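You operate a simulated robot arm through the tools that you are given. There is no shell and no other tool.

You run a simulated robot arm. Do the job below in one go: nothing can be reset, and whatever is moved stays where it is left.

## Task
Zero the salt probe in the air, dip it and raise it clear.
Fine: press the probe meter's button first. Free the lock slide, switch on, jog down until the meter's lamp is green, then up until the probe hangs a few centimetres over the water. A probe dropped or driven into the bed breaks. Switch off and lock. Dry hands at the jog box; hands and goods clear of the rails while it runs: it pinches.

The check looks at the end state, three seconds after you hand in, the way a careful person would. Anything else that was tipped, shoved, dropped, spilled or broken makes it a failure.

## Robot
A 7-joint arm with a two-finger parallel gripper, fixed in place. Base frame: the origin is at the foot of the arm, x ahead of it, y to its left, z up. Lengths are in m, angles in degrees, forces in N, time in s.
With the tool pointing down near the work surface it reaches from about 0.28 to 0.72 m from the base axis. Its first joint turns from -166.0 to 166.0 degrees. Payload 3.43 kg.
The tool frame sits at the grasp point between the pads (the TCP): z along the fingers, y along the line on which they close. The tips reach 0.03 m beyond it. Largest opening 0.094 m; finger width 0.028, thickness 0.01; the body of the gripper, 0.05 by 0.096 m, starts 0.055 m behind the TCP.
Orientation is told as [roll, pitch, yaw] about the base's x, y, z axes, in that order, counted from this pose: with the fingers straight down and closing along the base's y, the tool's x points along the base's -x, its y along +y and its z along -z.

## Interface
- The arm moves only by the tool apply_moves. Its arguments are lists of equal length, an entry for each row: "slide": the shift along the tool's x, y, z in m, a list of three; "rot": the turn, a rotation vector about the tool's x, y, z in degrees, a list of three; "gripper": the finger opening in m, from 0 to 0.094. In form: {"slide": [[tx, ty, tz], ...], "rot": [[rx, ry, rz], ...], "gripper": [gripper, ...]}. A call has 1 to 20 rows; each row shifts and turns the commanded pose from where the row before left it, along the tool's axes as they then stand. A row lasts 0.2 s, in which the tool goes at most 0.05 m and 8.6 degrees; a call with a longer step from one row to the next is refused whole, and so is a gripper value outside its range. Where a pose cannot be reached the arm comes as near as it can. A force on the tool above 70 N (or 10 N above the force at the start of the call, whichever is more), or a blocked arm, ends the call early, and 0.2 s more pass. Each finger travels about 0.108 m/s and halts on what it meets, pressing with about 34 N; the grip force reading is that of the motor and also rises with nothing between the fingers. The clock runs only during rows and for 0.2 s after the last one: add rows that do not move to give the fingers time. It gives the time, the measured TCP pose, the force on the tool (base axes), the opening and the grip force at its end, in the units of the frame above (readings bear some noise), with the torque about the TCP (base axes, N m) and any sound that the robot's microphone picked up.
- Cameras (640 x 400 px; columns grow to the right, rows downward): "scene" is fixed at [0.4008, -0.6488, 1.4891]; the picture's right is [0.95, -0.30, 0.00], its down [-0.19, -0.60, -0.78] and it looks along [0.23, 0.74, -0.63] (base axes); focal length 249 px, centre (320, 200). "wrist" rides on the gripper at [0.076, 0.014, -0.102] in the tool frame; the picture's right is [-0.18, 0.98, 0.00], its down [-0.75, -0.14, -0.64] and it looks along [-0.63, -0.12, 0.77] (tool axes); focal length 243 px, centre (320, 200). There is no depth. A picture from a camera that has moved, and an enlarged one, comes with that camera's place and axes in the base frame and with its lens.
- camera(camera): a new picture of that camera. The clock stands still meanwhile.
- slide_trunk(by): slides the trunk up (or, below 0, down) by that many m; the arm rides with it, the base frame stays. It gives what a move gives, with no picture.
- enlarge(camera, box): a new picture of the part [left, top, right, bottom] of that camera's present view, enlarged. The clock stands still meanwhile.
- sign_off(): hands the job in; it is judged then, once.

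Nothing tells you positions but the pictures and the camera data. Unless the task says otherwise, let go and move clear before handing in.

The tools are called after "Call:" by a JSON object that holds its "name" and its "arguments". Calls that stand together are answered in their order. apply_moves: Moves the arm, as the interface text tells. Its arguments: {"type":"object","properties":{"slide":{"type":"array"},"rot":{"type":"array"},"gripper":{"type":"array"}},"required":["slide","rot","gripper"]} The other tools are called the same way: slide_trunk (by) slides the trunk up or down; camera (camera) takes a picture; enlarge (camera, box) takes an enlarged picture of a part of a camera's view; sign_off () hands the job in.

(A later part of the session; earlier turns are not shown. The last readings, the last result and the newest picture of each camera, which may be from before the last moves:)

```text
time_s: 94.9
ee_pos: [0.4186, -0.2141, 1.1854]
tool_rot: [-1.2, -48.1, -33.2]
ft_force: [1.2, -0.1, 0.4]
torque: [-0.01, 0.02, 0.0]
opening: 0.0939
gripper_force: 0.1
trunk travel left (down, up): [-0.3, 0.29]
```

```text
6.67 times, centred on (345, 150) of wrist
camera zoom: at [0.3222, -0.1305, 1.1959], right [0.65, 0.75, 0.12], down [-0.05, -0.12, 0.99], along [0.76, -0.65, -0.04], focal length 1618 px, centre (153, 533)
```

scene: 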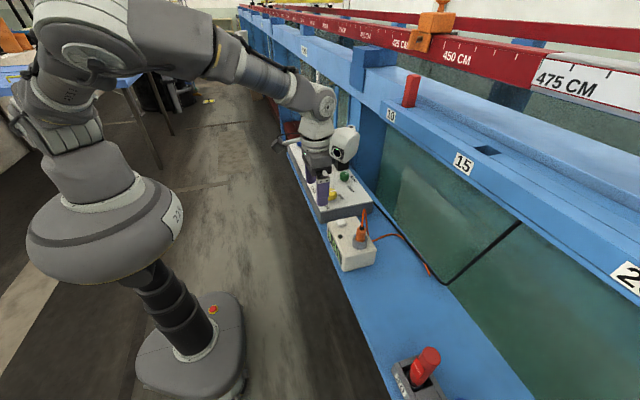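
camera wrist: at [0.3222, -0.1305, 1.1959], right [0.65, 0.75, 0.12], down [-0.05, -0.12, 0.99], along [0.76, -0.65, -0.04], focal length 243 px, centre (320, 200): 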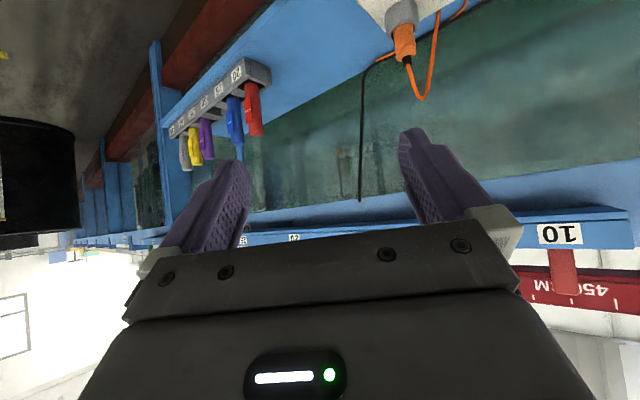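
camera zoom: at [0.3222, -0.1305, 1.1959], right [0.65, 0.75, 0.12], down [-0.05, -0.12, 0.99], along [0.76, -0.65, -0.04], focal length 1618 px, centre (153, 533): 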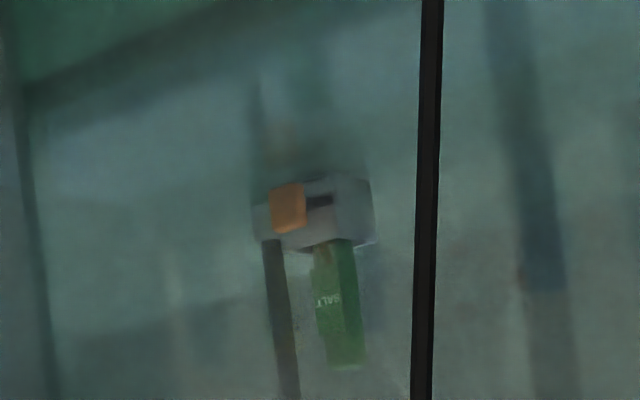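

"+" is down: the holder dropped about 4 cm and its bottom is now just above its reflection in the water (about 1 cm left). I'll return to the "+" key the same way and continue with very short taps.

Call:
{"name": "apply_moves", "arguments": {"slide": [[0, 0, 0], [0, 0, 0], [0, 0, 0], [0, 0, 0], [0, 0, 0], [0, 0, 0], [0.0041, 0.0455, 0.008], [0.0041, 0.0455, 0.008], [0.0041, 0.0455, 0.008], [0.0041, 0.0455, 0.008], [0.0041, 0.0455, 0.008], [0.0041, 0.0455, 0.008], [0.0041, 0.0455, 0.008], [0.0041, 0.0455, 0.008], [0.0041, 0.0455, 0.008], [0.0041, 0.0455, 0.008], [0, 0, 0]], "rot": [[0, 8, 0], [0, 8, 0], [0, 8, 0], [0, 8, 0], [0, 8, 0], [0, 8, 0], [0, 0, 0], [0, 0, 0], [0, 0, 0], [0, 0, 0], [0, 0, 0], [0, 0, 0], [0, 0, 0], [0, 0, 0], [0, 0, 0], [0, 0, 0], [0, 0, 0]], "gripper": [0.094, 0.094, 0.094, 0.06, 0.03, 0, 0, 0, 0, 0, 0, 0, 0, 0, 0, 0, 0]}}

Call:
{"name": "apply_moves", "arguments": {"slide": [[0, 0, 0], [0, 0, 0], [0, 0, 0], [0, 0, 0], [0, 0, 0], [0, 0, 0], [0, 0, 0], [0, 0, 0], [0, 0, 0], [0, 0, 0], [0, 0, 0], [0, 0, 0], [0, 0, 0], [0, 0, 0], [0, 0, 0], [0, 0, 0], [0, 0, 0], [0, 0, 0]], "rot": [[0, 0, 8.5], [0, 0, 8.5], [0, 0, 8.5], [0, 0, 8.5], [0, 0, 8.5], [0, 0, 8.5], [0, 0, 8.5], [0, 0, 8.5], [0, 0, 8.5], [0, 0, 8.5], [0, 0, 8.5], [0, 0, 8.5], [0, 0, 8.5], [0, 0, 8.5], [0, 0, 8.5], [0, 0, 8.5], [0, 0, 8.5], [0, 0, 0]], "gripper": [0, 0, 0, 0, 0, 0, 0, 0, 0, 0, 0, 0, 0, 0, 0, 0, 0, 0]}}

Call:
{"name": "camera", "arguments": {"camera": "wrist"}}

```text
time_s: 98.5
ee_pos: [0.6453, 0.176, 1.089]
tool_rot: [-1.7, -4.3, -34.5]
ft_force: [-0.2, 0.9, 0.4]
torque: [0.04, 0.01, -0.03]
opening: 0.0001
gripper_force: 33.4
out of reach, approached as far as the arm can: row 3
trunk travel left (down, up): [-0.3, 0.29]
```

```text
time_s: 102.3
ee_pos: [0.6464, 0.1753, 1.088]
tool_rot: [3.8, 2.5, -179.1]
ft_force: [0.2, 0.2, 0.4]
torque: [-0.02, 0.01, 0.02]
opening: 0.0001
gripper_force: 32.9
trunk travel left (down, up): [-0.3, 0.29]
```

```text
taken
camera wrist: at [0.7185, 0.169, 1.1945], right [-0.17, -0.98, 0.06], down [-0.78, 0.17, 0.6], along [-0.6, 0.06, -0.8], focal length 243 px, centre (320, 200)
```

wrist: 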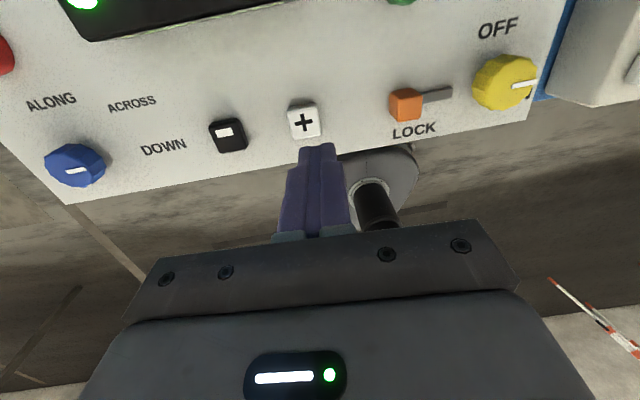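

I'll remove the small tilt, re-centre over "+", and come down to hover.

Call:
{"name": "apply_moves", "arguments": {"slide": [[-0.007, -0.009, 0], [0, 0, 0.03], [0, 0, 0.03], [0, 0, 0]], "rot": [[3.8, -2.5, 0], [0, 0, 0], [0, 0, 0], [0, 0, 0]], "gripper": [0, 0, 0, 0]}}

Call:
{"name": "camera", "arguments": {"camera": "wrist"}}

Call:
{"name": "enlarge", "arguments": {"camera": "scene", "box": [290, 120, 350, 180]}}

```text
time_s: 103.3
ee_pos: [0.6395, 0.1849, 1.0275]
tool_rot: [0.1, 0.0, -179.1]
ft_force: [-0.2, -0.1, 0.3]
torque: [-0.01, 0.02, -0.01]
opening: 0.0
gripper_force: 33.2
trunk travel left (down, up): [-0.3, 0.29]
```

```text
taken
camera wrist: at [0.7165, 0.1715, 1.1296], right [-0.17, -0.99, 0.0], down [-0.76, 0.13, 0.64], along [-0.63, 0.11, -0.77], focal length 243 px, centre (320, 200)
```

wrist: 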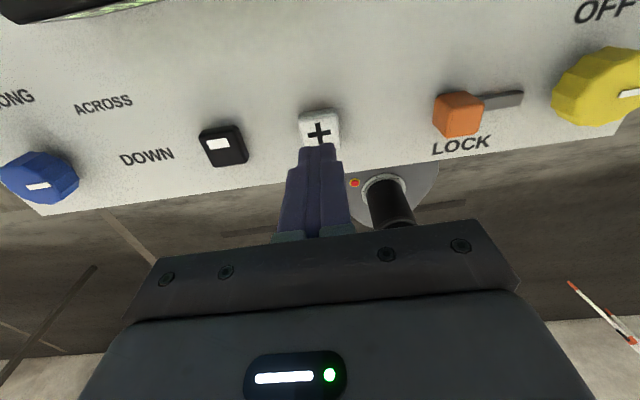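

```text
6.67 times, centred on (320, 150) of scene
camera zoom: at [0.4008, -0.6488, 1.4891], right [0.95, -0.3, 0.0], down [-0.19, -0.6, -0.78], along [0.23, 0.74, -0.63], focal length 1659 px, centre (320, 533)
```

zoom: 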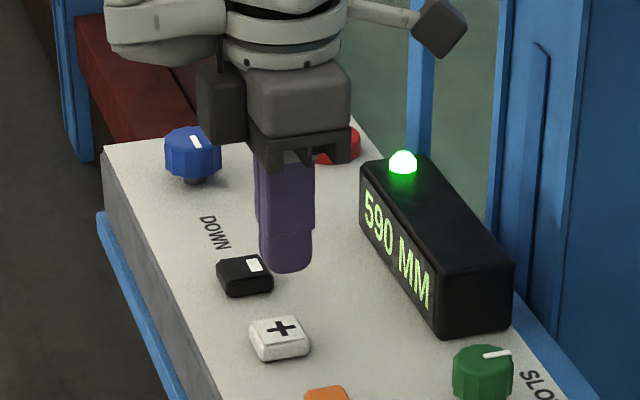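

Aligned. Descending to hover just above the key, then a short tap.

Call:
{"name": "apply_moves", "arguments": {"slide": [[0, 0, 0.02], [0, 0, 0.02], [0, 0, 0], [0, 0, 0.0095], [0, 0, 0], [0, 0, -0.009]], "rot": [[0, 0, 0], [0, 0, 0], [0, 0, 0], [0, 0, 0], [0, 0, 0], [0, 0, 0]], "gripper": [0, 0, 0, 0, 0, 0]}}

Call:
{"name": "enlarge", "arguments": {"camera": "scene", "box": [290, 120, 350, 180]}}

Call:
{"name": "enlarge", "arguments": {"camera": "scene", "box": [326, 205, 390, 265]}}

```text
time_s: 104.7
ee_pos: [0.6397, 0.1821, 0.9854]
tool_rot: [0.1, 0.0, -179.2]
ft_force: [-0.2, -0.2, 0.5]
torque: [0.01, -0.01, -0.01]
opening: 0.0
gripper_force: 33.2
trunk travel left (down, up): [-0.3, 0.29]
```

```text
6.67 times, centred on (320, 150) of scene
camera zoom: at [0.4008, -0.6488, 1.4891], right [0.95, -0.3, 0.0], down [-0.19, -0.6, -0.78], along [0.23, 0.74, -0.63], focal length 1659 px, centre (320, 533)
```

zoom: 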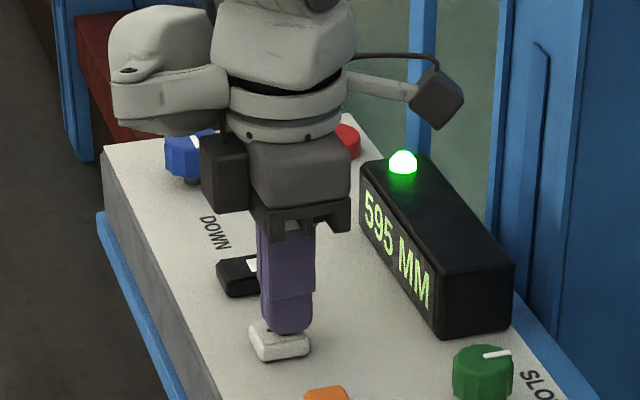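

```text
6.67 times, centred on (358, 235) of scene
camera zoom: at [0.4008, -0.6488, 1.4891], right [0.95, -0.3, 0.0], down [-0.19, -0.6, -0.78], along [0.23, 0.74, -0.63], focal length 1659 px, centre (67, -33)
```

zoom: 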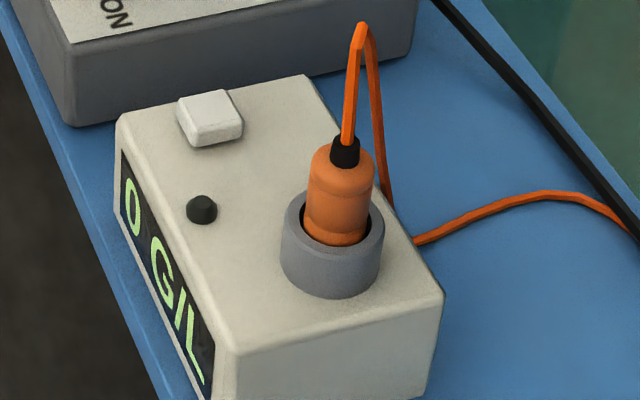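

595 MM, lamp still dark. Another short tap.

Call:
{"name": "apply_moves", "arguments": {"slide": [[0, 0, 0.009], [0, 0, 0], [0, 0, -0.009]], "rot": [[0, 0, 0], [0, 0, 0], [0, 0, 0]], "gripper": [0, 0, 0]}}

Call:
{"name": "enlarge", "arguments": {"camera": "scene", "box": [290, 120, 350, 180]}}

Call:
{"name": "enlarge", "arguments": {"camera": "scene", "box": [326, 205, 390, 265]}}

```text
time_s: 105.5
ee_pos: [0.6382, 0.1835, 0.9857]
tool_rot: [0.2, 0.0, -179.0]
ft_force: [0.2, 0.3, -0.7]
torque: [0.0, 0.0, -0.02]
opening: 0.0
gripper_force: 33.5
trunk travel left (down, up): [-0.3, 0.29]
```

```text
6.67 times, centred on (320, 150) of scene
camera zoom: at [0.4008, -0.6488, 1.4891], right [0.95, -0.3, 0.0], down [-0.19, -0.6, -0.78], along [0.23, 0.74, -0.63], focal length 1659 px, centre (320, 533)
```

zoom: 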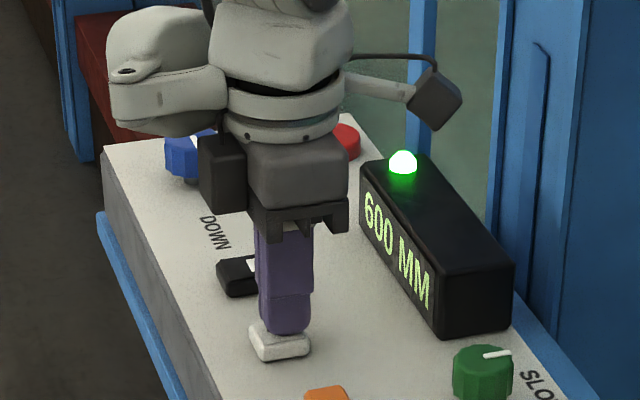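

```text
6.67 times, centred on (358, 235) of scene
camera zoom: at [0.4008, -0.6488, 1.4891], right [0.95, -0.3, 0.0], down [-0.19, -0.6, -0.78], along [0.23, 0.74, -0.63], focal length 1659 px, centre (67, -33)
```

zoom: 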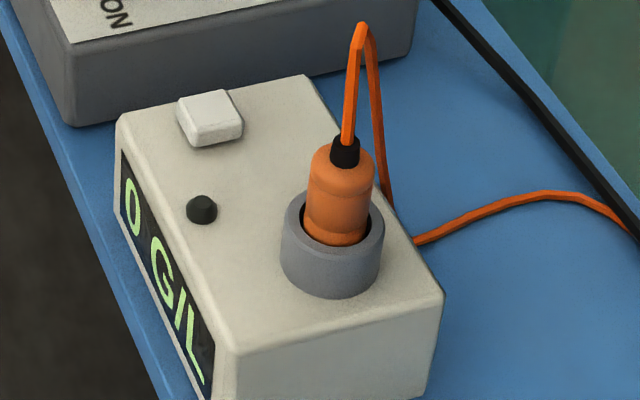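

600 MM, still dark. Another short tap.

Call:
{"name": "apply_moves", "arguments": {"slide": [[0, 0, 0.009], [0, 0, 0], [0, 0, -0.009]], "rot": [[0, 0, 0], [0, 0, 0], [0, 0, 0]], "gripper": [0, 0, 0]}}

Call:
{"name": "enlarge", "arguments": {"camera": "scene", "box": [290, 120, 350, 180]}}

Call:
{"name": "enlarge", "arguments": {"camera": "scene", "box": [326, 205, 390, 265]}}

```text
time_s: 106.3
ee_pos: [0.6383, 0.1825, 0.9847]
tool_rot: [0.3, 0.1, -178.9]
ft_force: [0.5, -0.1, 0.4]
torque: [0.0, 0.01, 0.02]
opening: 0.0
gripper_force: 33.5
trunk travel left (down, up): [-0.3, 0.29]
```

```text
6.67 times, centred on (320, 150) of scene
camera zoom: at [0.4008, -0.6488, 1.4891], right [0.95, -0.3, 0.0], down [-0.19, -0.6, -0.78], along [0.23, 0.74, -0.63], focal length 1659 px, centre (320, 533)
```

zoom: 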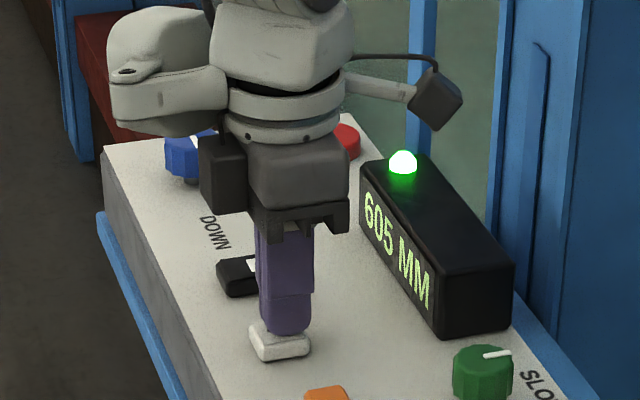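

```text
6.67 times, centred on (358, 235) of scene
camera zoom: at [0.4008, -0.6488, 1.4891], right [0.95, -0.3, 0.0], down [-0.19, -0.6, -0.78], along [0.23, 0.74, -0.63], focal length 1659 px, centre (67, -33)
```

zoom: 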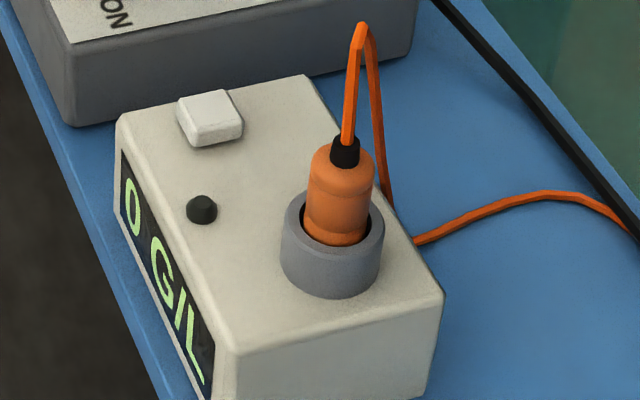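

605 MM, dark. Continuing.

Call:
{"name": "apply_moves", "arguments": {"slide": [[0, 0, 0.009], [0, 0, 0], [0, 0, -0.009]], "rot": [[0, 0, 0], [0, 0, 0], [0, 0, 0]], "gripper": [0, 0, 0]}}

Call:
{"name": "enlarge", "arguments": {"camera": "scene", "box": [290, 120, 350, 180]}}

Call:
{"name": "enlarge", "arguments": {"camera": "scene", "box": [326, 205, 390, 265]}}

```text
time_s: 107.1
ee_pos: [0.6388, 0.1821, 0.986]
tool_rot: [0.3, 0.1, -179.0]
ft_force: [-0.1, 0.5, 1.0]
torque: [0.0, -0.03, -0.04]
opening: 0.0
gripper_force: 32.6
trunk travel left (down, up): [-0.3, 0.29]
```

```text
6.67 times, centred on (320, 150) of scene
camera zoom: at [0.4008, -0.6488, 1.4891], right [0.95, -0.3, 0.0], down [-0.19, -0.6, -0.78], along [0.23, 0.74, -0.63], focal length 1659 px, centre (320, 533)
```

zoom: 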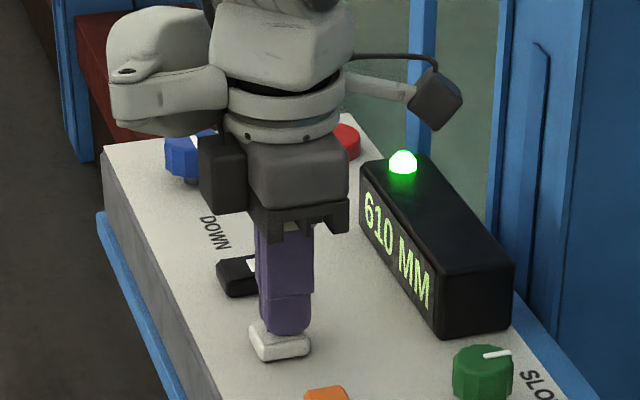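

```text
6.67 times, centred on (358, 235) of scene
camera zoom: at [0.4008, -0.6488, 1.4891], right [0.95, -0.3, 0.0], down [-0.19, -0.6, -0.78], along [0.23, 0.74, -0.63], focal length 1659 px, centre (67, -33)
```

zoom: 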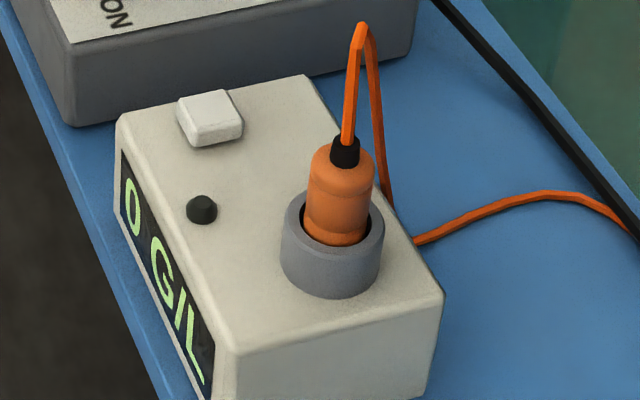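

610 MM, dark. Continuing with the same short taps.

Call:
{"name": "apply_moves", "arguments": {"slide": [[0, 0, 0.009], [0, 0, 0], [0, 0, -0.009]], "rot": [[0, 0, 0], [0, 0, 0], [0, 0, 0]], "gripper": [0, 0, 0]}}

Call:
{"name": "enlarge", "arguments": {"camera": "scene", "box": [290, 120, 350, 180]}}

Call:
{"name": "enlarge", "arguments": {"camera": "scene", "box": [326, 205, 390, 265]}}

```text
time_s: 107.9
ee_pos: [0.6382, 0.1832, 0.984]
tool_rot: [0.2, 0.0, -179.0]
ft_force: [-0.5, 0.0, -0.9]
torque: [-0.03, 0.02, 0.01]
opening: 0.0
gripper_force: 33.0
trunk travel left (down, up): [-0.3, 0.29]
```

```text
6.67 times, centred on (320, 150) of scene
camera zoom: at [0.4008, -0.6488, 1.4891], right [0.95, -0.3, 0.0], down [-0.19, -0.6, -0.78], along [0.23, 0.74, -0.63], focal length 1659 px, centre (320, 533)
```

zoom: 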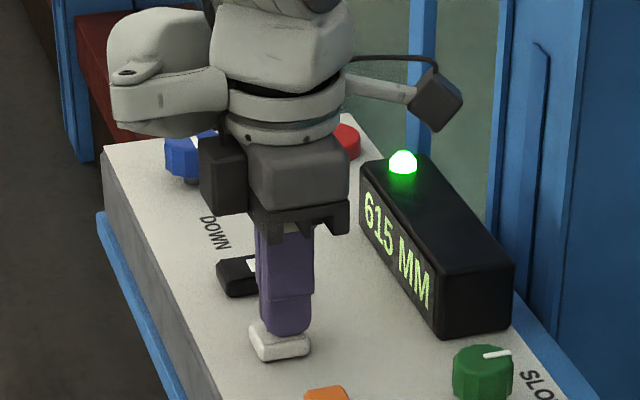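

```text
6.67 times, centred on (358, 235) of scene
camera zoom: at [0.4008, -0.6488, 1.4891], right [0.95, -0.3, 0.0], down [-0.19, -0.6, -0.78], along [0.23, 0.74, -0.63], focal length 1659 px, centre (67, -33)
```

zoom: 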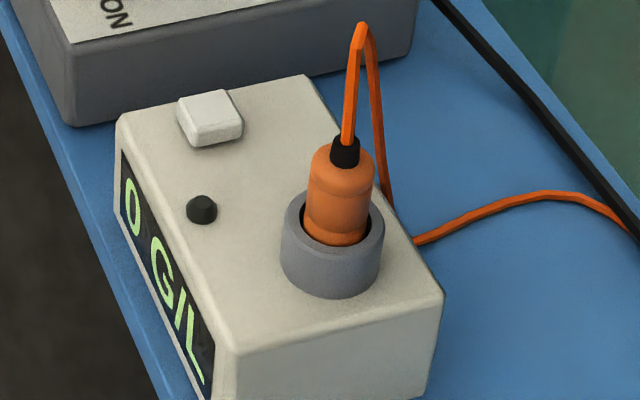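

615 MM, dark. Another tap.

Call:
{"name": "apply_moves", "arguments": {"slide": [[0, 0, 0.009], [0, 0, 0], [0, 0, -0.009]], "rot": [[0, 0, 0], [0, 0, 0], [0, 0, 0]], "gripper": [0, 0, 0]}}

Call:
{"name": "enlarge", "arguments": {"camera": "scene", "box": [290, 120, 350, 180]}}

Call:
{"name": "enlarge", "arguments": {"camera": "scene", "box": [326, 205, 390, 265]}}

```text
time_s: 108.7
ee_pos: [0.639, 0.1832, 0.9844]
tool_rot: [0.1, -0.1, -178.9]
ft_force: [0.2, 0.8, -1.1]
torque: [-0.01, -0.03, 0.02]
opening: 0.0
gripper_force: 32.5
trunk travel left (down, up): [-0.3, 0.29]
```

```text
6.67 times, centred on (320, 150) of scene
camera zoom: at [0.4008, -0.6488, 1.4891], right [0.95, -0.3, 0.0], down [-0.19, -0.6, -0.78], along [0.23, 0.74, -0.63], focal length 1659 px, centre (320, 533)
```

zoom: 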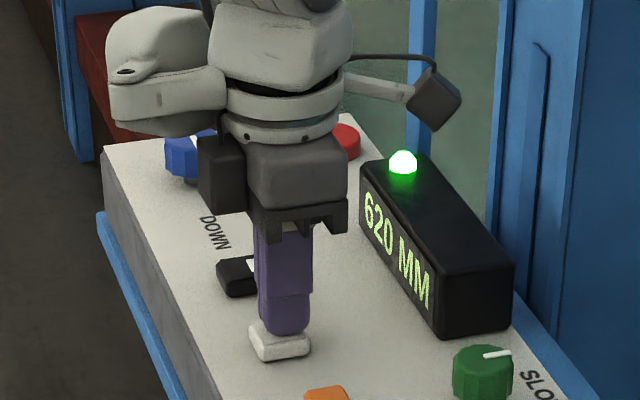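

```text
6.67 times, centred on (358, 235) of scene
camera zoom: at [0.4008, -0.6488, 1.4891], right [0.95, -0.3, 0.0], down [-0.19, -0.6, -0.78], along [0.23, 0.74, -0.63], focal length 1659 px, centre (67, -33)
```

zoom: 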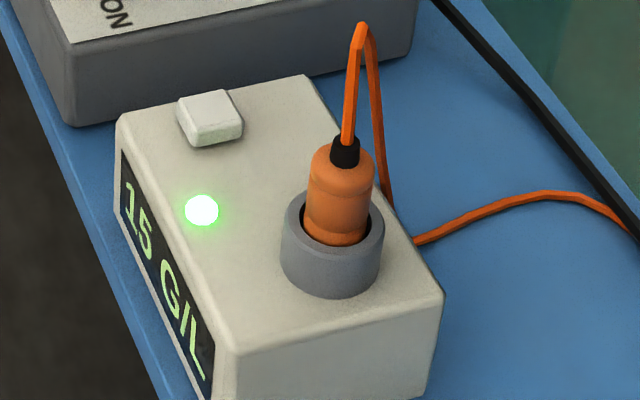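

At 620 MM the meter lamp is green and it reads 15 G/L: the probe has dipped. Now I move to the "−" key, lifting first.

Call:
{"name": "apply_moves", "arguments": {"slide": [[0, 0, -0.03], [0, 0, -0.015], [0.001, -0.041, 0], [0.001, -0.041, 0], [0, 0, 0]], "rot": [[0, 0, 0], [0, 0, 0], [0, 0, 0], [0, 0, 0], [0, 0, 0]], "gripper": [0, 0, 0, 0, 0]}}

Call:
{"name": "camera", "arguments": {"camera": "wrist"}}

Call:
{"name": "enlarge", "arguments": {"camera": "scene", "box": [285, 100, 355, 180]}}

```text
time_s: 109.9
ee_pos: [0.6393, 0.2649, 1.0315]
tool_rot: [0.1, 0.0, -179.1]
ft_force: [0.7, 0.8, -0.1]
torque: [-0.02, 0.04, -0.01]
opening: 0.0001
gripper_force: 32.7
trunk travel left (down, up): [-0.3, 0.29]
```

```text
taken
camera wrist: at [0.7164, 0.2533, 1.1329], right [-0.17, -0.99, 0.0], down [-0.76, 0.13, 0.64], along [-0.63, 0.11, -0.77], focal length 243 px, centre (320, 200)
```

wrist: 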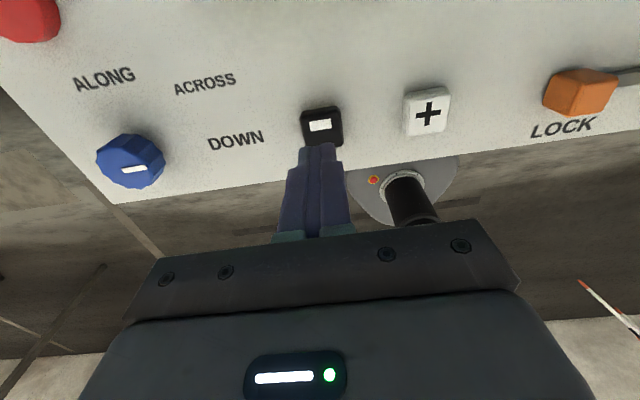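

```text
5.00 times, centred on (320, 140) of scene
camera zoom: at [0.4008, -0.6488, 1.4891], right [0.95, -0.3, 0.0], down [-0.19, -0.6, -0.78], along [0.23, 0.74, -0.63], focal length 1244 px, centre (320, 500)
```

zoom: 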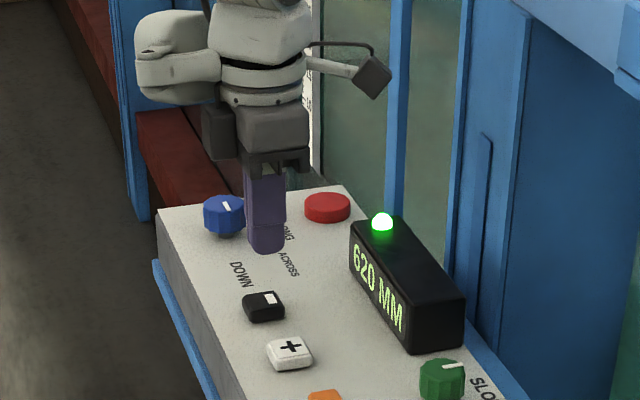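

Aligned over "−". Descending to hover and giving a first press of about 0.6 s.

Call:
{"name": "apply_moves", "arguments": {"slide": [[0, 0, 0.025], [0, 0, 0.02], [0, 0, 0], [0, 0, 0.0095], [0, 0, 0], [0, 0, 0], [0, 0, -0.009]], "rot": [[0, 0, 0], [0, 0, 0], [0, 0, 0], [0, 0, 0], [0, 0, 0], [0, 0, 0], [0, 0, 0]], "gripper": [0, 0, 0, 0, 0, 0, 0]}}

Call:
{"name": "enlarge", "arguments": {"camera": "scene", "box": [285, 100, 355, 180]}}

Call:
{"name": "enlarge", "arguments": {"camera": "scene", "box": [326, 205, 390, 265]}}

```text
time_s: 111.5
ee_pos: [0.6398, 0.2671, 0.985]
tool_rot: [0.1, 0.0, -179.0]
ft_force: [0.2, 0.3, 0.2]
torque: [0.01, -0.02, 0.02]
opening: 0.0
gripper_force: 33.2
trunk travel left (down, up): [-0.3, 0.29]
```

```text
5.00 times, centred on (320, 140) of scene
camera zoom: at [0.4008, -0.6488, 1.4891], right [0.95, -0.3, 0.0], down [-0.19, -0.6, -0.78], along [0.23, 0.74, -0.63], focal length 1244 px, centre (320, 500)
```

zoom: 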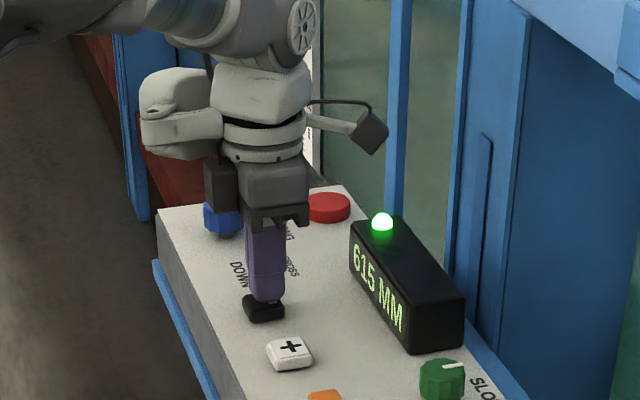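

```text
6.67 times, centred on (358, 235) of scene
camera zoom: at [0.4008, -0.6488, 1.4891], right [0.95, -0.3, 0.0], down [-0.19, -0.6, -0.78], along [0.23, 0.74, -0.63], focal length 1659 px, centre (67, -33)
```

zoom: 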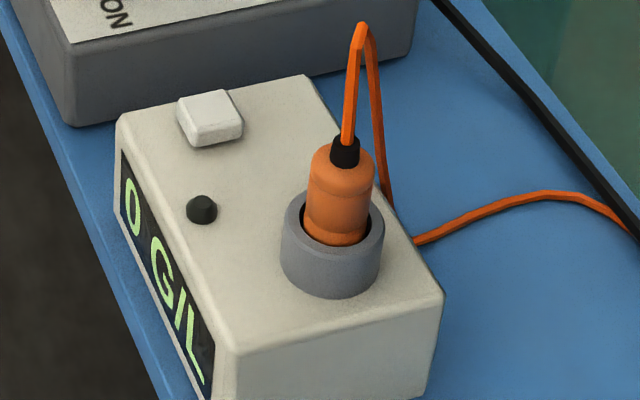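

"−" raises it: 615 MM, lamp out, 0 G/L. Continuing up with a longer press, then checking.

Call:
{"name": "apply_moves", "arguments": {"slide": [[0, 0, 0.0095], [0, 0, 0], [0, 0, 0], [0, 0, 0], [0, 0, 0], [0, 0, 0], [0, 0, -0.0095]], "rot": [[0, 0, 0], [0, 0, 0], [0, 0, 0], [0, 0, 0], [0, 0, 0], [0, 0, 0], [0, 0, 0]], "gripper": [0, 0, 0, 0, 0, 0, 0]}}

Call:
{"name": "enlarge", "arguments": {"camera": "scene", "box": [285, 100, 355, 180]}}

```text
time_s: 113.1
ee_pos: [0.6388, 0.2662, 0.9861]
tool_rot: [0.1, 0.1, -179.0]
ft_force: [-0.5, 0.3, 0.2]
torque: [0.02, 0.0, 0.01]
opening: 0.0
gripper_force: 32.8
trunk travel left (down, up): [-0.3, 0.29]
```

```text
5.00 times, centred on (320, 140) of scene
camera zoom: at [0.4008, -0.6488, 1.4891], right [0.95, -0.3, 0.0], down [-0.19, -0.6, -0.78], along [0.23, 0.74, -0.63], focal length 1244 px, centre (320, 500)
```

zoom: 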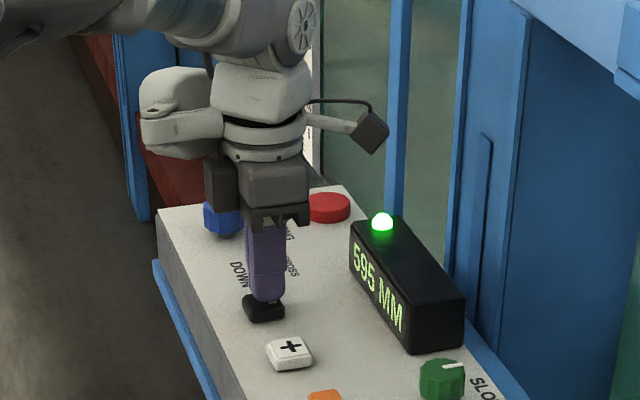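

595 MM. One more similar press to bring it to about 575 MM (roughly 4 cm clear).

Call:
{"name": "apply_moves", "arguments": {"slide": [[0, 0, 0.0095], [0, 0, 0], [0, 0, 0], [0, 0, 0], [0, 0, 0], [0, 0, 0], [0, 0, -0.0095]], "rot": [[0, 0, 0], [0, 0, 0], [0, 0, 0], [0, 0, 0], [0, 0, 0], [0, 0, 0], [0, 0, 0]], "gripper": [0, 0, 0, 0, 0, 0, 0]}}

Call:
{"name": "enlarge", "arguments": {"camera": "scene", "box": [285, 100, 355, 180]}}

Call:
{"name": "enlarge", "arguments": {"camera": "scene", "box": [326, 205, 390, 265]}}

```text
time_s: 114.7
ee_pos: [0.6394, 0.2655, 0.9858]
tool_rot: [0.2, 0.0, -179.1]
ft_force: [-0.9, -0.2, -0.8]
torque: [0.04, 0.0, 0.0]
opening: 0.0
gripper_force: 33.9
trunk travel left (down, up): [-0.3, 0.29]
```

```text
5.00 times, centred on (320, 140) of scene
camera zoom: at [0.4008, -0.6488, 1.4891], right [0.95, -0.3, 0.0], down [-0.19, -0.6, -0.78], along [0.23, 0.74, -0.63], focal length 1244 px, centre (320, 500)
```

zoom: 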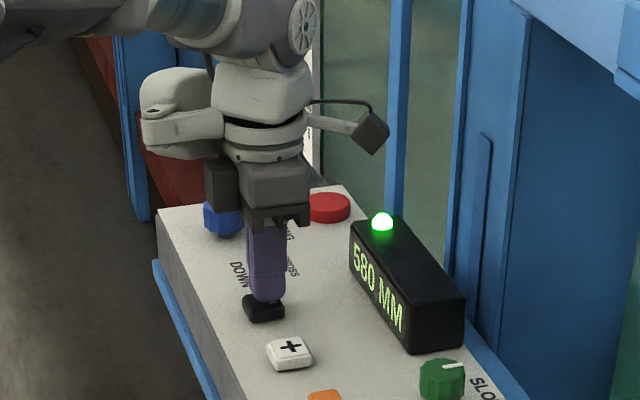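

```text
6.67 times, centred on (358, 235) of scene
camera zoom: at [0.4008, -0.6488, 1.4891], right [0.95, -0.3, 0.0], down [-0.19, -0.6, -0.78], along [0.23, 0.74, -0.63], focal length 1659 px, centre (67, -33)
```

zoom: 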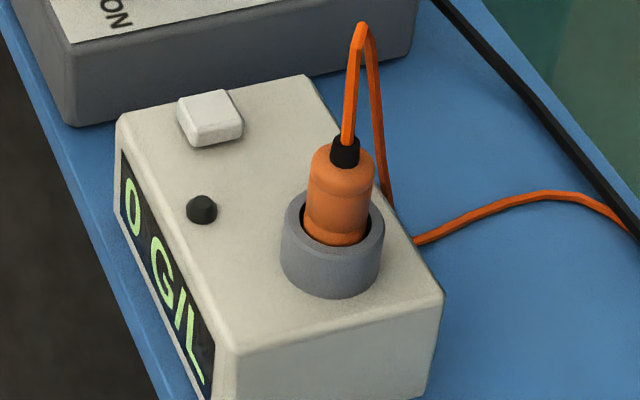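

580 MM. One short press more for a comfortable few-centimetre clearance.

Call:
{"name": "apply_moves", "arguments": {"slide": [[0, 0, 0.0095], [0, 0, 0], [0, 0, 0], [0, 0, -0.0095]], "rot": [[0, 0, 0], [0, 0, 0], [0, 0, 0], [0, 0, 0]], "gripper": [0, 0, 0, 0]}}

Call:
{"name": "enlarge", "arguments": {"camera": "scene", "box": [285, 100, 355, 180]}}

```text
time_s: 115.7
ee_pos: [0.6388, 0.2649, 0.9853]
tool_rot: [0.2, -0.1, -179.1]
ft_force: [-0.8, 0.0, -1.0]
torque: [-0.02, -0.01, -0.01]
opening: 0.0
gripper_force: 33.2
trunk travel left (down, up): [-0.3, 0.29]
```

```text
5.00 times, centred on (320, 140) of scene
camera zoom: at [0.4008, -0.6488, 1.4891], right [0.95, -0.3, 0.0], down [-0.19, -0.6, -0.78], along [0.23, 0.74, -0.63], focal length 1244 px, centre (320, 500)
```

zoom: 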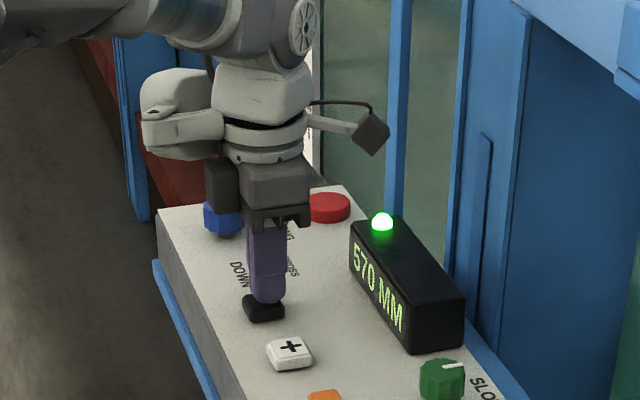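

570 MM now: about 4–4.5 cm above the reading where the lamp lit. Next I switch off: lift, move back over the yellow knob at yaw −137° with fingers open.

Call:
{"name": "apply_moves", "arguments": {"slide": [[0, 0, -0.04], [0, 0, -0.045], [0.0003, 0.0443, 0], [0.0003, 0.0443, 0], [0.0003, 0.0443, 0], [0.0003, 0.0443, 0], [0.0003, 0.0443, 0], [0.0003, 0.0443, 0], [0, 0, 0], [0, 0, 0], [0, 0, 0], [0, 0, 0], [0, 0, 0], [0, 0, 0]], "rot": [[0, 0, 0], [0, 0, 0], [0, 0, 0], [0, 0, 0], [0, 0, 0], [0, 0, 0], [0, 0, 0], [0, 0, 0], [0, 0, -8.4], [0, 0, -8.4], [0, 0, -8.4], [0, 0, -8.4], [0, 0, -8.4], [0, 0, 0]], "gripper": [0, 0, 0, 0, 0, 0, 0.03, 0.06, 0.07, 0.07, 0.07, 0.07, 0.07, 0.07]}}

Call:
{"name": "camera", "arguments": {"camera": "wrist"}}

Call:
{"name": "enlarge", "arguments": {"camera": "scene", "box": [285, 120, 385, 265]}}

```text
time_s: 118.7
ee_pos: [0.6461, 0.0004, 1.0702]
tool_rot: [0.1, -0.1, -136.9]
ft_force: [-0.3, -0.3, 0.1]
torque: [-0.03, 0.03, 0.01]
opening: 0.0701
gripper_force: 0.0
trunk travel left (down, up): [-0.3, 0.29]
```

```text
taken
camera wrist: at [0.7114, 0.0418, 1.1729], right [0.54, -0.84, 0.0], down [-0.65, -0.41, 0.64], along [-0.54, -0.35, -0.77], focal length 243 px, centre (320, 200)
```

wrist: 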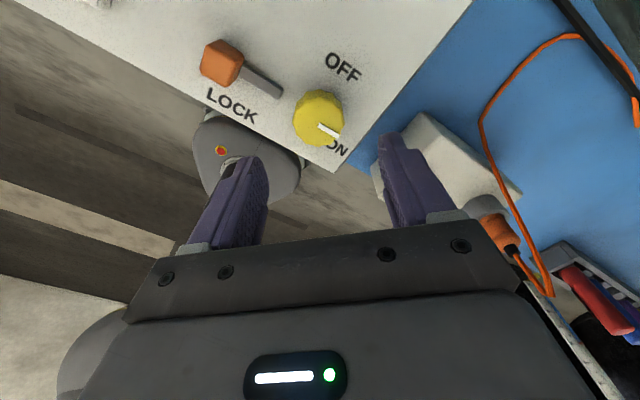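

```text
2.76 times, centred on (335, 192) of scene
camera zoom: at [0.4008, -0.6488, 1.4891], right [0.95, -0.3, 0.0], down [-0.19, -0.6, -0.78], along [0.23, 0.74, -0.63], focal length 686 px, centre (279, 221)
```

zoom: 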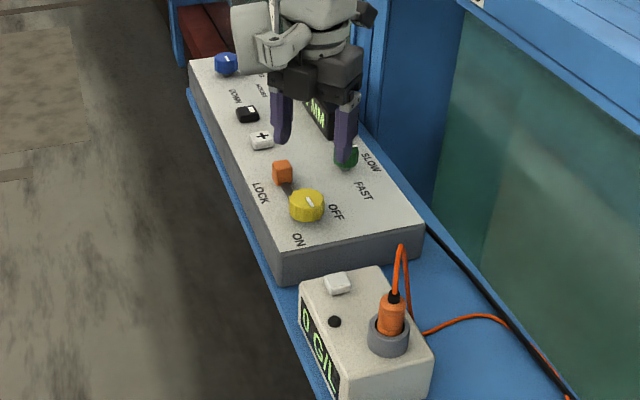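

Call:
{"name": "enlarge", "arguments": {"camera": "wrist", "box": [260, 70, 380, 170]}}

```text
4.00 times, centred on (320, 120) of wrist
camera zoom: at [0.7114, 0.0418, 1.1729], right [0.54, -0.84, 0.0], down [-0.65, -0.41, 0.64], along [-0.54, -0.35, -0.77], focal length 970 px, centre (320, 520)
```

zoom: 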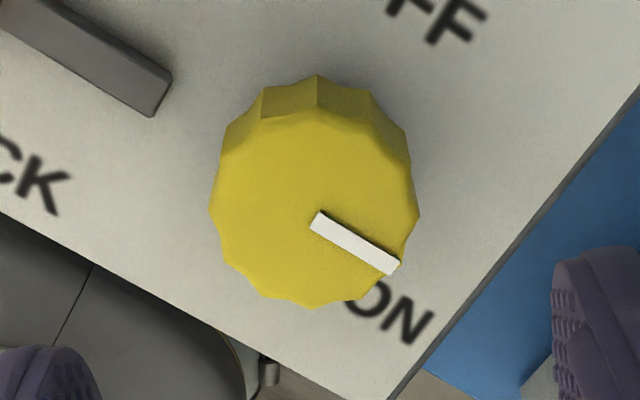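

Small correction (about 5 mm toward −x), then descend around the knob and close.

Call:
{"name": "apply_moves", "arguments": {"slide": [[-0.0045, -0.0025, 0], [0, 0, 0.03], [0, 0, 0.03], [0, 0, 0.02], [0, 0, 0.0095], [0, 0, 0]], "rot": [[0, 0, 0], [0, 0, 0], [0, 0, 0], [0, 0, 0], [0, 0, 0], [0, 0, 0]], "gripper": [0.07, 0.07, 0.07, 0.07, 0.07, 0.07]}}

Call:
{"name": "camera", "arguments": {"camera": "wrist"}}

```text
time_s: 120.1
ee_pos: [0.6408, -0.0026, 0.9826]
tool_rot: [0.1, -0.1, -137.0]
ft_force: [-0.3, -0.4, 0.8]
torque: [-0.02, -0.02, -0.01]
opening: 0.0702
gripper_force: 0.0
trunk travel left (down, up): [-0.3, 0.29]
```

```text
taken
camera wrist: at [0.7075, 0.0391, 1.0849], right [0.54, -0.84, 0.0], down [-0.65, -0.41, 0.64], along [-0.54, -0.35, -0.77], focal length 243 px, centre (320, 200)
```

wrist: 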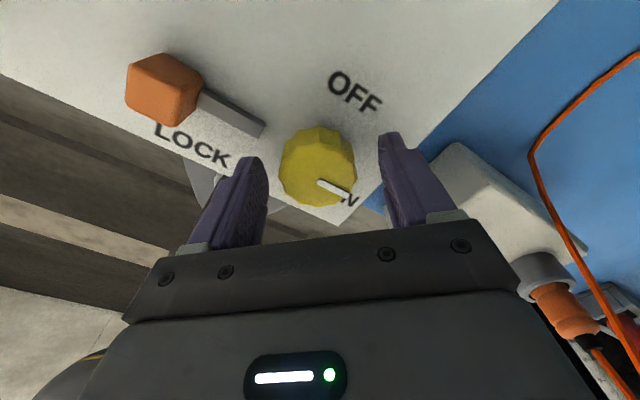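

Knob is centred between the fingers. Closing, then turning back toward OFF.

Call:
{"name": "apply_moves", "arguments": {"slide": [[0, 0, 0], [0, 0, 0], [0, 0, 0], [0, 0, 0], [0, 0, 0], [0, 0, 0], [0, 0, 0]], "rot": [[0, 0, 0], [0, 0, 0], [0, 0, 0], [0, 0, -5], [0, 0, -5], [0, 0, -5], [0, 0, 0]], "gripper": [0.055, 0.04, 0.035, 0.035, 0.035, 0.035, 0.035]}}

Call:
{"name": "enlarge", "arguments": {"camera": "wrist", "box": [240, 90, 420, 230]}}

```text
time_s: 121.7
ee_pos: [0.6413, -0.0007, 0.9823]
tool_rot: [0.2, -0.2, -122.0]
ft_force: [-3.5, 4.6, 8.2]
torque: [0.02, 0.7, -0.01]
opening: 0.0424
gripper_force: 45.0
trunk travel left (down, up): [-0.3, 0.29]
```

```text
2.86 times, centred on (330, 160) of wrist
camera zoom: at [0.6933, 0.0561, 1.085], right [0.74, -0.68, 0.0], down [-0.52, -0.56, 0.64], along [-0.43, -0.47, -0.77], focal length 693 px, centre (291, 314)
```

zoom: 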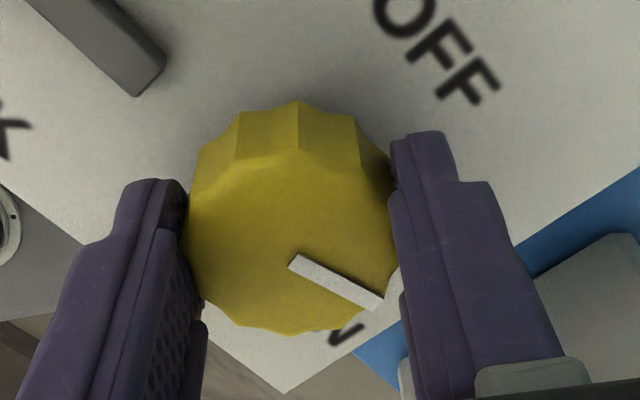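

The knob follows. Continuing the turn back toward OFF.

Call:
{"name": "apply_moves", "arguments": {"slide": [[0, 0, 0], [0, 0, 0], [0, 0, 0], [0, 0, 0], [0, 0, 0], [0, 0, 0], [0, 0, 0], [0, 0, 0], [0, 0, 0], [0, 0, 0], [0, 0, 0], [0, 0, 0], [0, 0, 0]], "rot": [[0, 0, -6], [0, 0, -6], [0, 0, -6], [0, 0, -6], [0, 0, -6], [0, 0, -6], [0, 0, -6], [0, 0, -6], [0, 0, -6], [0, 0, -6], [0, 0, -6], [0, 0, -6], [0, 0, 0]], "gripper": [0.035, 0.035, 0.035, 0.035, 0.035, 0.035, 0.035, 0.035, 0.035, 0.035, 0.035, 0.035, 0.035]}}

Call:
{"name": "enlarge", "arguments": {"camera": "wrist", "box": [240, 90, 420, 230]}}

```text
time_s: 124.5
ee_pos: [0.6391, -0.002, 0.9813]
tool_rot: [-0.1, -0.2, -50.0]
ft_force: [-1.4, 2.2, 22.6]
torque: [-0.04, -0.01, 0.01]
opening: 0.0424
gripper_force: 45.0
trunk travel left (down, up): [-0.3, 0.29]
```

```text
2.86 times, centred on (330, 160) of wrist
camera zoom: at [0.6015, 0.0665, 1.0847], right [0.87, 0.49, 0.0], down [0.38, -0.67, 0.64], along [0.32, -0.56, -0.76], focal length 693 px, centre (291, 314)
```

zoom: 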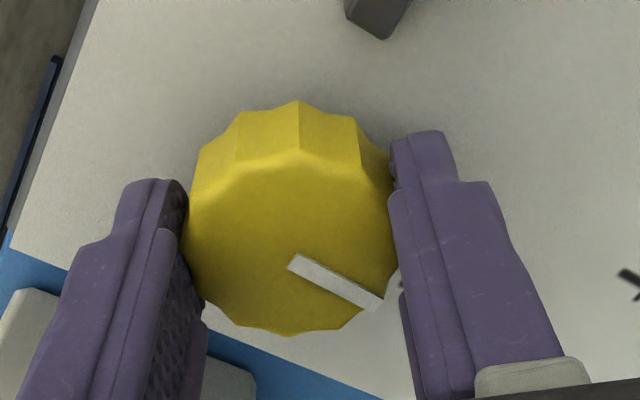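

Call:
{"name": "apply_moves", "arguments": {"slide": [[0, 0, 0], [0, 0, 0], [0, 0, 0]], "rot": [[0, 0, -4], [0, 0, -3], [0, 0, 0]], "gripper": [0.035, 0.035, 0.035]}}

Call:
{"name": "enlarge", "arguments": {"camera": "wrist", "box": [240, 90, 420, 230]}}

```text
time_s: 125.3
ee_pos: [0.6394, -0.0015, 0.982]
tool_rot: [0.1, -0.3, -43.1]
ft_force: [-1.5, 0.4, 19.0]
torque: [0.18, 0.04, -1.31]
opening: 0.0423
gripper_force: 45.0
trunk travel left (down, up): [-0.3, 0.29]
```

```text
2.86 times, centred on (330, 160) of wrist
camera zoom: at [0.5937, 0.0611, 1.0843], right [0.81, 0.59, 0.0], down [0.45, -0.62, 0.64], along [0.38, -0.52, -0.76], focal length 693 px, centre (291, 314)
```

zoom: 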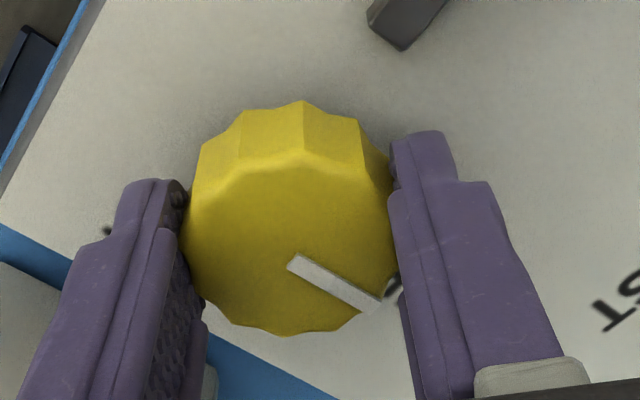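

OFF stop reached (torque −1.3 N·m). Easing off, releasing and lifting.

Call:
{"name": "apply_moves", "arguments": {"slide": [[0, 0, 0], [0, 0, 0], [0, 0, 0], [0, 0, 0], [0, 0, -0.02], [0, 0, -0.03], [0, 0, -0.03], [0, 0, -0.03], [0, 0, 0]], "rot": [[0, 0, 1.3], [0, 0, 0], [0, 0, 0], [0, 0, 0], [0, 0, 0], [0, 0, 0], [0, 0, 0], [0, 0, 0], [0, 0, 0]], "gripper": [0.035, 0.05, 0.07, 0.07, 0.07, 0.07, 0.07, 0.07, 0.07]}}

Call:
{"name": "camera", "arguments": {"camera": "wrist"}}

Call:
{"name": "enlarge", "arguments": {"camera": "scene", "box": [285, 120, 385, 265]}}

```text
time_s: 127.3
ee_pos: [0.6384, -0.001, 1.0925]
tool_rot: [0.0, -0.1, -44.3]
ft_force: [-0.2, 0.3, -0.5]
torque: [0.0, 0.02, -0.02]
opening: 0.07
gripper_force: 0.0
trunk travel left (down, up): [-0.3, 0.29]
```

```text
taken
camera wrist: at [0.5956, 0.0632, 1.1957], right [0.82, 0.57, 0.0], down [0.44, -0.63, 0.64], along [0.37, -0.53, -0.77], focal length 243 px, centre (320, 200)
```

wrist: 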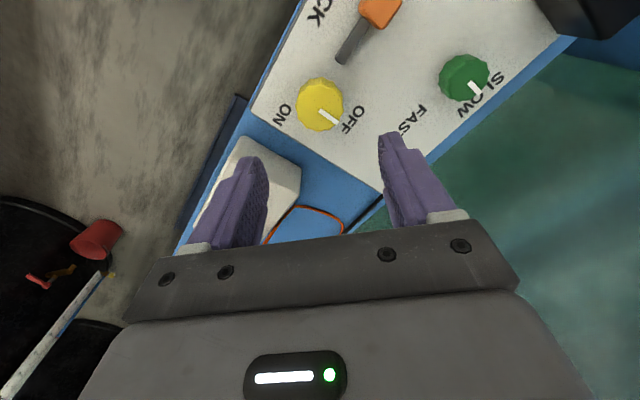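

```text
2.76 times, centred on (335, 192) of scene
camera zoom: at [0.4008, -0.6488, 1.4891], right [0.95, -0.3, 0.0], down [-0.19, -0.6, -0.78], along [0.23, 0.74, -0.63], focal length 686 px, centre (279, 221)
```

zoom: 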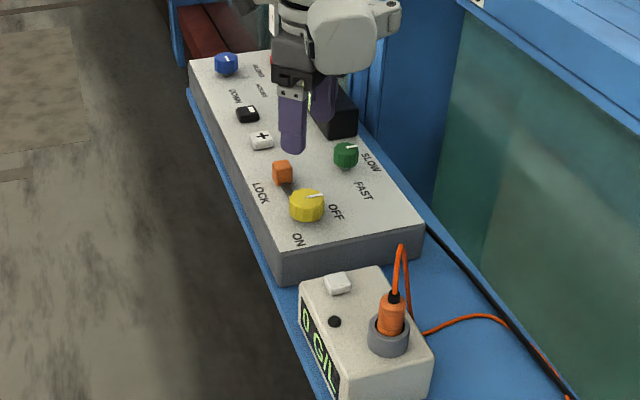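

Knob back at OFF. Now the lock: turning to yaw −90° and moving over the orange slide at about (0.6355, 0.085).

Call:
{"name": "apply_moves", "arguments": {"slide": [[0, 0, 0], [0, 0, 0], [0, 0, 0], [0, 0, 0], [0, 0, 0], [0, 0, 0], [0.0428, -0.0015, 0], [0.0428, -0.0015, 0], [0, 0, 0.03], [0, 0, 0.02], [0, 0, 0]], "rot": [[0, 0, 8.5], [0, 0, 8.5], [0, 0, 8.5], [0, 0, 8.5], [0, 0, 8.5], [0, 0, 3.2], [0, 0, 0], [0, 0, 0], [0, 0, 0], [0, 0, 0], [0, 0, 0]], "gripper": [0.06, 0.06, 0.06, 0.06, 0.06, 0.06, 0.06, 0.06, 0.06, 0.06, 0.06]}}

Call:
{"name": "camera", "arguments": {"camera": "wrist"}}

Call:
{"name": "enlarge", "arguments": {"camera": "scene", "box": [285, 120, 385, 265]}}

```text
time_s: 129.7
ee_pos: [0.6337, 0.0829, 1.0422]
tool_rot: [0.1, -0.1, -90.1]
ft_force: [-0.3, 0.4, 0.1]
torque: [-0.01, -0.01, -0.03]
opening: 0.0599
gripper_force: 0.1
trunk travel left (down, up): [-0.3, 0.29]
```

```text
taken
camera wrist: at [0.6497, 0.1601, 1.144], right [0.98, -0.18, 0.0], down [-0.14, -0.75, 0.64], along [-0.12, -0.63, -0.77], focal length 243 px, centre (320, 200)
```

wrist: 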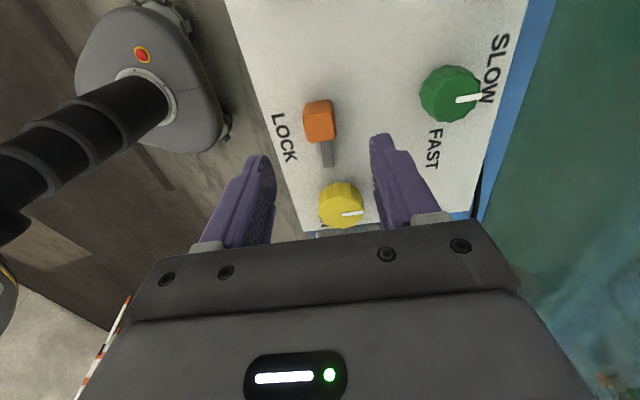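

```text
2.76 times, centred on (335, 192) of scene
camera zoom: at [0.4008, -0.6488, 1.4891], right [0.95, -0.3, 0.0], down [-0.19, -0.6, -0.78], along [0.23, 0.74, -0.63], focal length 686 px, centre (279, 221)
```

zoom: 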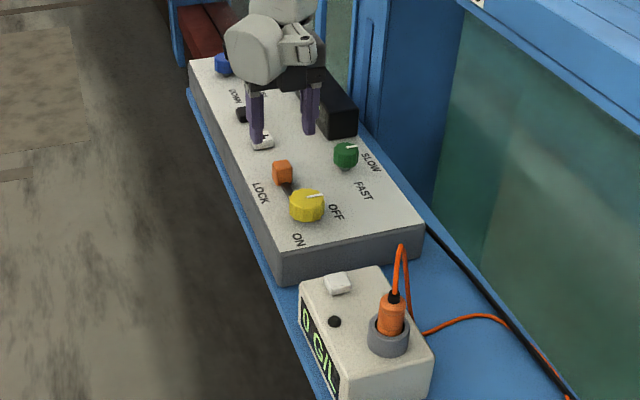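

Aligned over the slide. Descend, grip, and push −y in small steps.

Call:
{"name": "apply_moves", "arguments": {"slide": [[0, 0.0012, 0.02], [0, 0, 0.02], [0, 0, 0.015], [0, 0, 0.007], [0, 0, 0], [0, 0, 0], [0, 0, 0], [0, 0, 0]], "rot": [[0, 0, 0], [0, 0, 0], [0, 0, 0], [0, 0, 0], [0, 0, 0], [0, 0, 0], [0, 0, 0], [0, 0, 0]], "gripper": [0.06, 0.06, 0.06, 0.06, 0.04, 0.02, 0.01, 0.01]}}

Call:
{"name": "enlarge", "arguments": {"camera": "wrist", "box": [250, 100, 400, 240]}}

```text
time_s: 131.5
ee_pos: [0.6346, 0.0835, 0.9792]
tool_rot: [-0.2, -0.2, -90.0]
ft_force: [-25.7, -0.8, -10.1]
torque: [0.01, 0.44, -0.01]
opening: 0.0229
gripper_force: 45.6
trunk travel left (down, up): [-0.3, 0.29]
```

```text
2.86 times, centred on (325, 170) of wrist
camera zoom: at [0.6501, 0.1604, 1.0817], right [0.98, -0.18, 0.0], down [-0.14, -0.75, 0.64], along [-0.12, -0.63, -0.76], focal length 693 px, centre (306, 286)
```

zoom: 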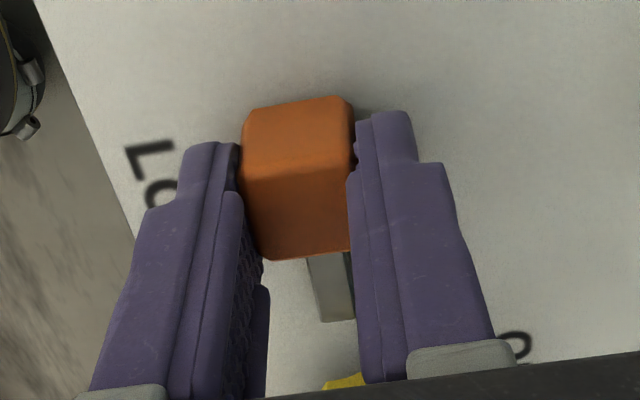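

Gripped. I'll relieve the sideways load slightly and slide it back toward the knob.

Call:
{"name": "apply_moves", "arguments": {"slide": [[0, -0.0015, 0], [-0.004, 0, 0], [-0.004, 0, 0], [0, 0, 0]], "rot": [[0, 0, 0], [0, 0, 0], [0, 0, 0], [0, 0, 0]], "gripper": [0.01, 0.01, 0.01, 0.01]}}

```text
time_s: 132.5
ee_pos: [0.6345, 0.0774, 0.9802]
tool_rot: [-0.1, -0.1, -90.1]
ft_force: [-32.9, 0.1, -22.9]
torque: [0.07, 0.51, 0.05]
opening: 0.0229
gripper_force: 45.1
trunk travel left (down, up): [-0.3, 0.29]
```

The side load is a little higher; I'll nudge the other way and continue gently.

Call:
{"name": "apply_moves", "arguments": {"slide": [[0, 0.0012, 0], [-0.002, 0, 0], [0, 0, 0]], "rot": [[0, 0, 0], [0, 0, 0], [0, 0, 0]], "gripper": [0.01, 0.01, 0.01]}}

Call:
{"name": "enlarge", "arguments": {"camera": "wrist", "box": [250, 100, 400, 240]}}

```text
time_s: 133.3
ee_pos: [0.6353, 0.0749, 0.9802]
tool_rot: [-0.2, -0.1, -89.9]
ft_force: [-42.5, -0.3, -25.8]
torque: [-0.05, 0.62, -0.08]
opening: 0.023
gripper_force: 44.4
trunk travel left (down, up): [-0.3, 0.29]
```

```text
2.86 times, centred on (325, 170) of wrist
camera zoom: at [0.6501, 0.1515, 1.0818], right [0.98, -0.18, 0.0], down [-0.14, -0.75, 0.64], along [-0.12, -0.63, -0.76], focal length 693 px, centre (306, 286)
```

zoom: 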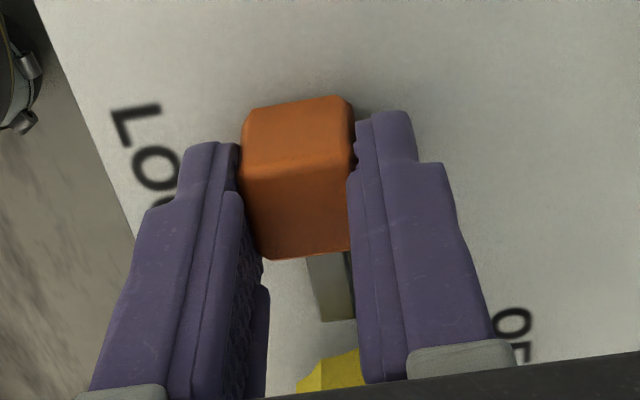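

Direction of relief is −x. Shifting −3 mm to unload.

Call:
{"name": "apply_moves", "arguments": {"slide": [[0, -0.0015, 0], [0, -0.0015, 0], [0, 0, 0]], "rot": [[0, 0, 0], [0, 0, 0], [0, 0, 0]], "gripper": [0.01, 0.01, 0.01]}}

```text
time_s: 134.1
ee_pos: [0.6351, 0.0752, 0.9804]
tool_rot: [0.1, 0.0, -90.1]
ft_force: [-23.7, -0.3, -20.0]
torque: [-0.1, 0.46, 0.09]
opening: 0.0229
gripper_force: 44.8
trunk travel left (down, up): [-0.3, 0.29]
```

Call:
{"name": "apply_moves", "arguments": {"slide": [[0, -0.0015, 0.001], [0, -0.0015, 0.001], [0, 0, 0]], "rot": [[0, 0, 0], [0, 0, 0], [0, 0, 0]], "gripper": [0.01, 0.01, 0.01]}}

```text
time_s: 134.9
ee_pos: [0.635, 0.0744, 0.9795]
tool_rot: [0.4, -0.1, -90.0]
ft_force: [6.2, -0.2, 12.3]
torque: [-0.21, 0.14, 0.08]
opening: 0.023
gripper_force: 44.7
trunk travel left (down, up): [-0.3, 0.29]
```

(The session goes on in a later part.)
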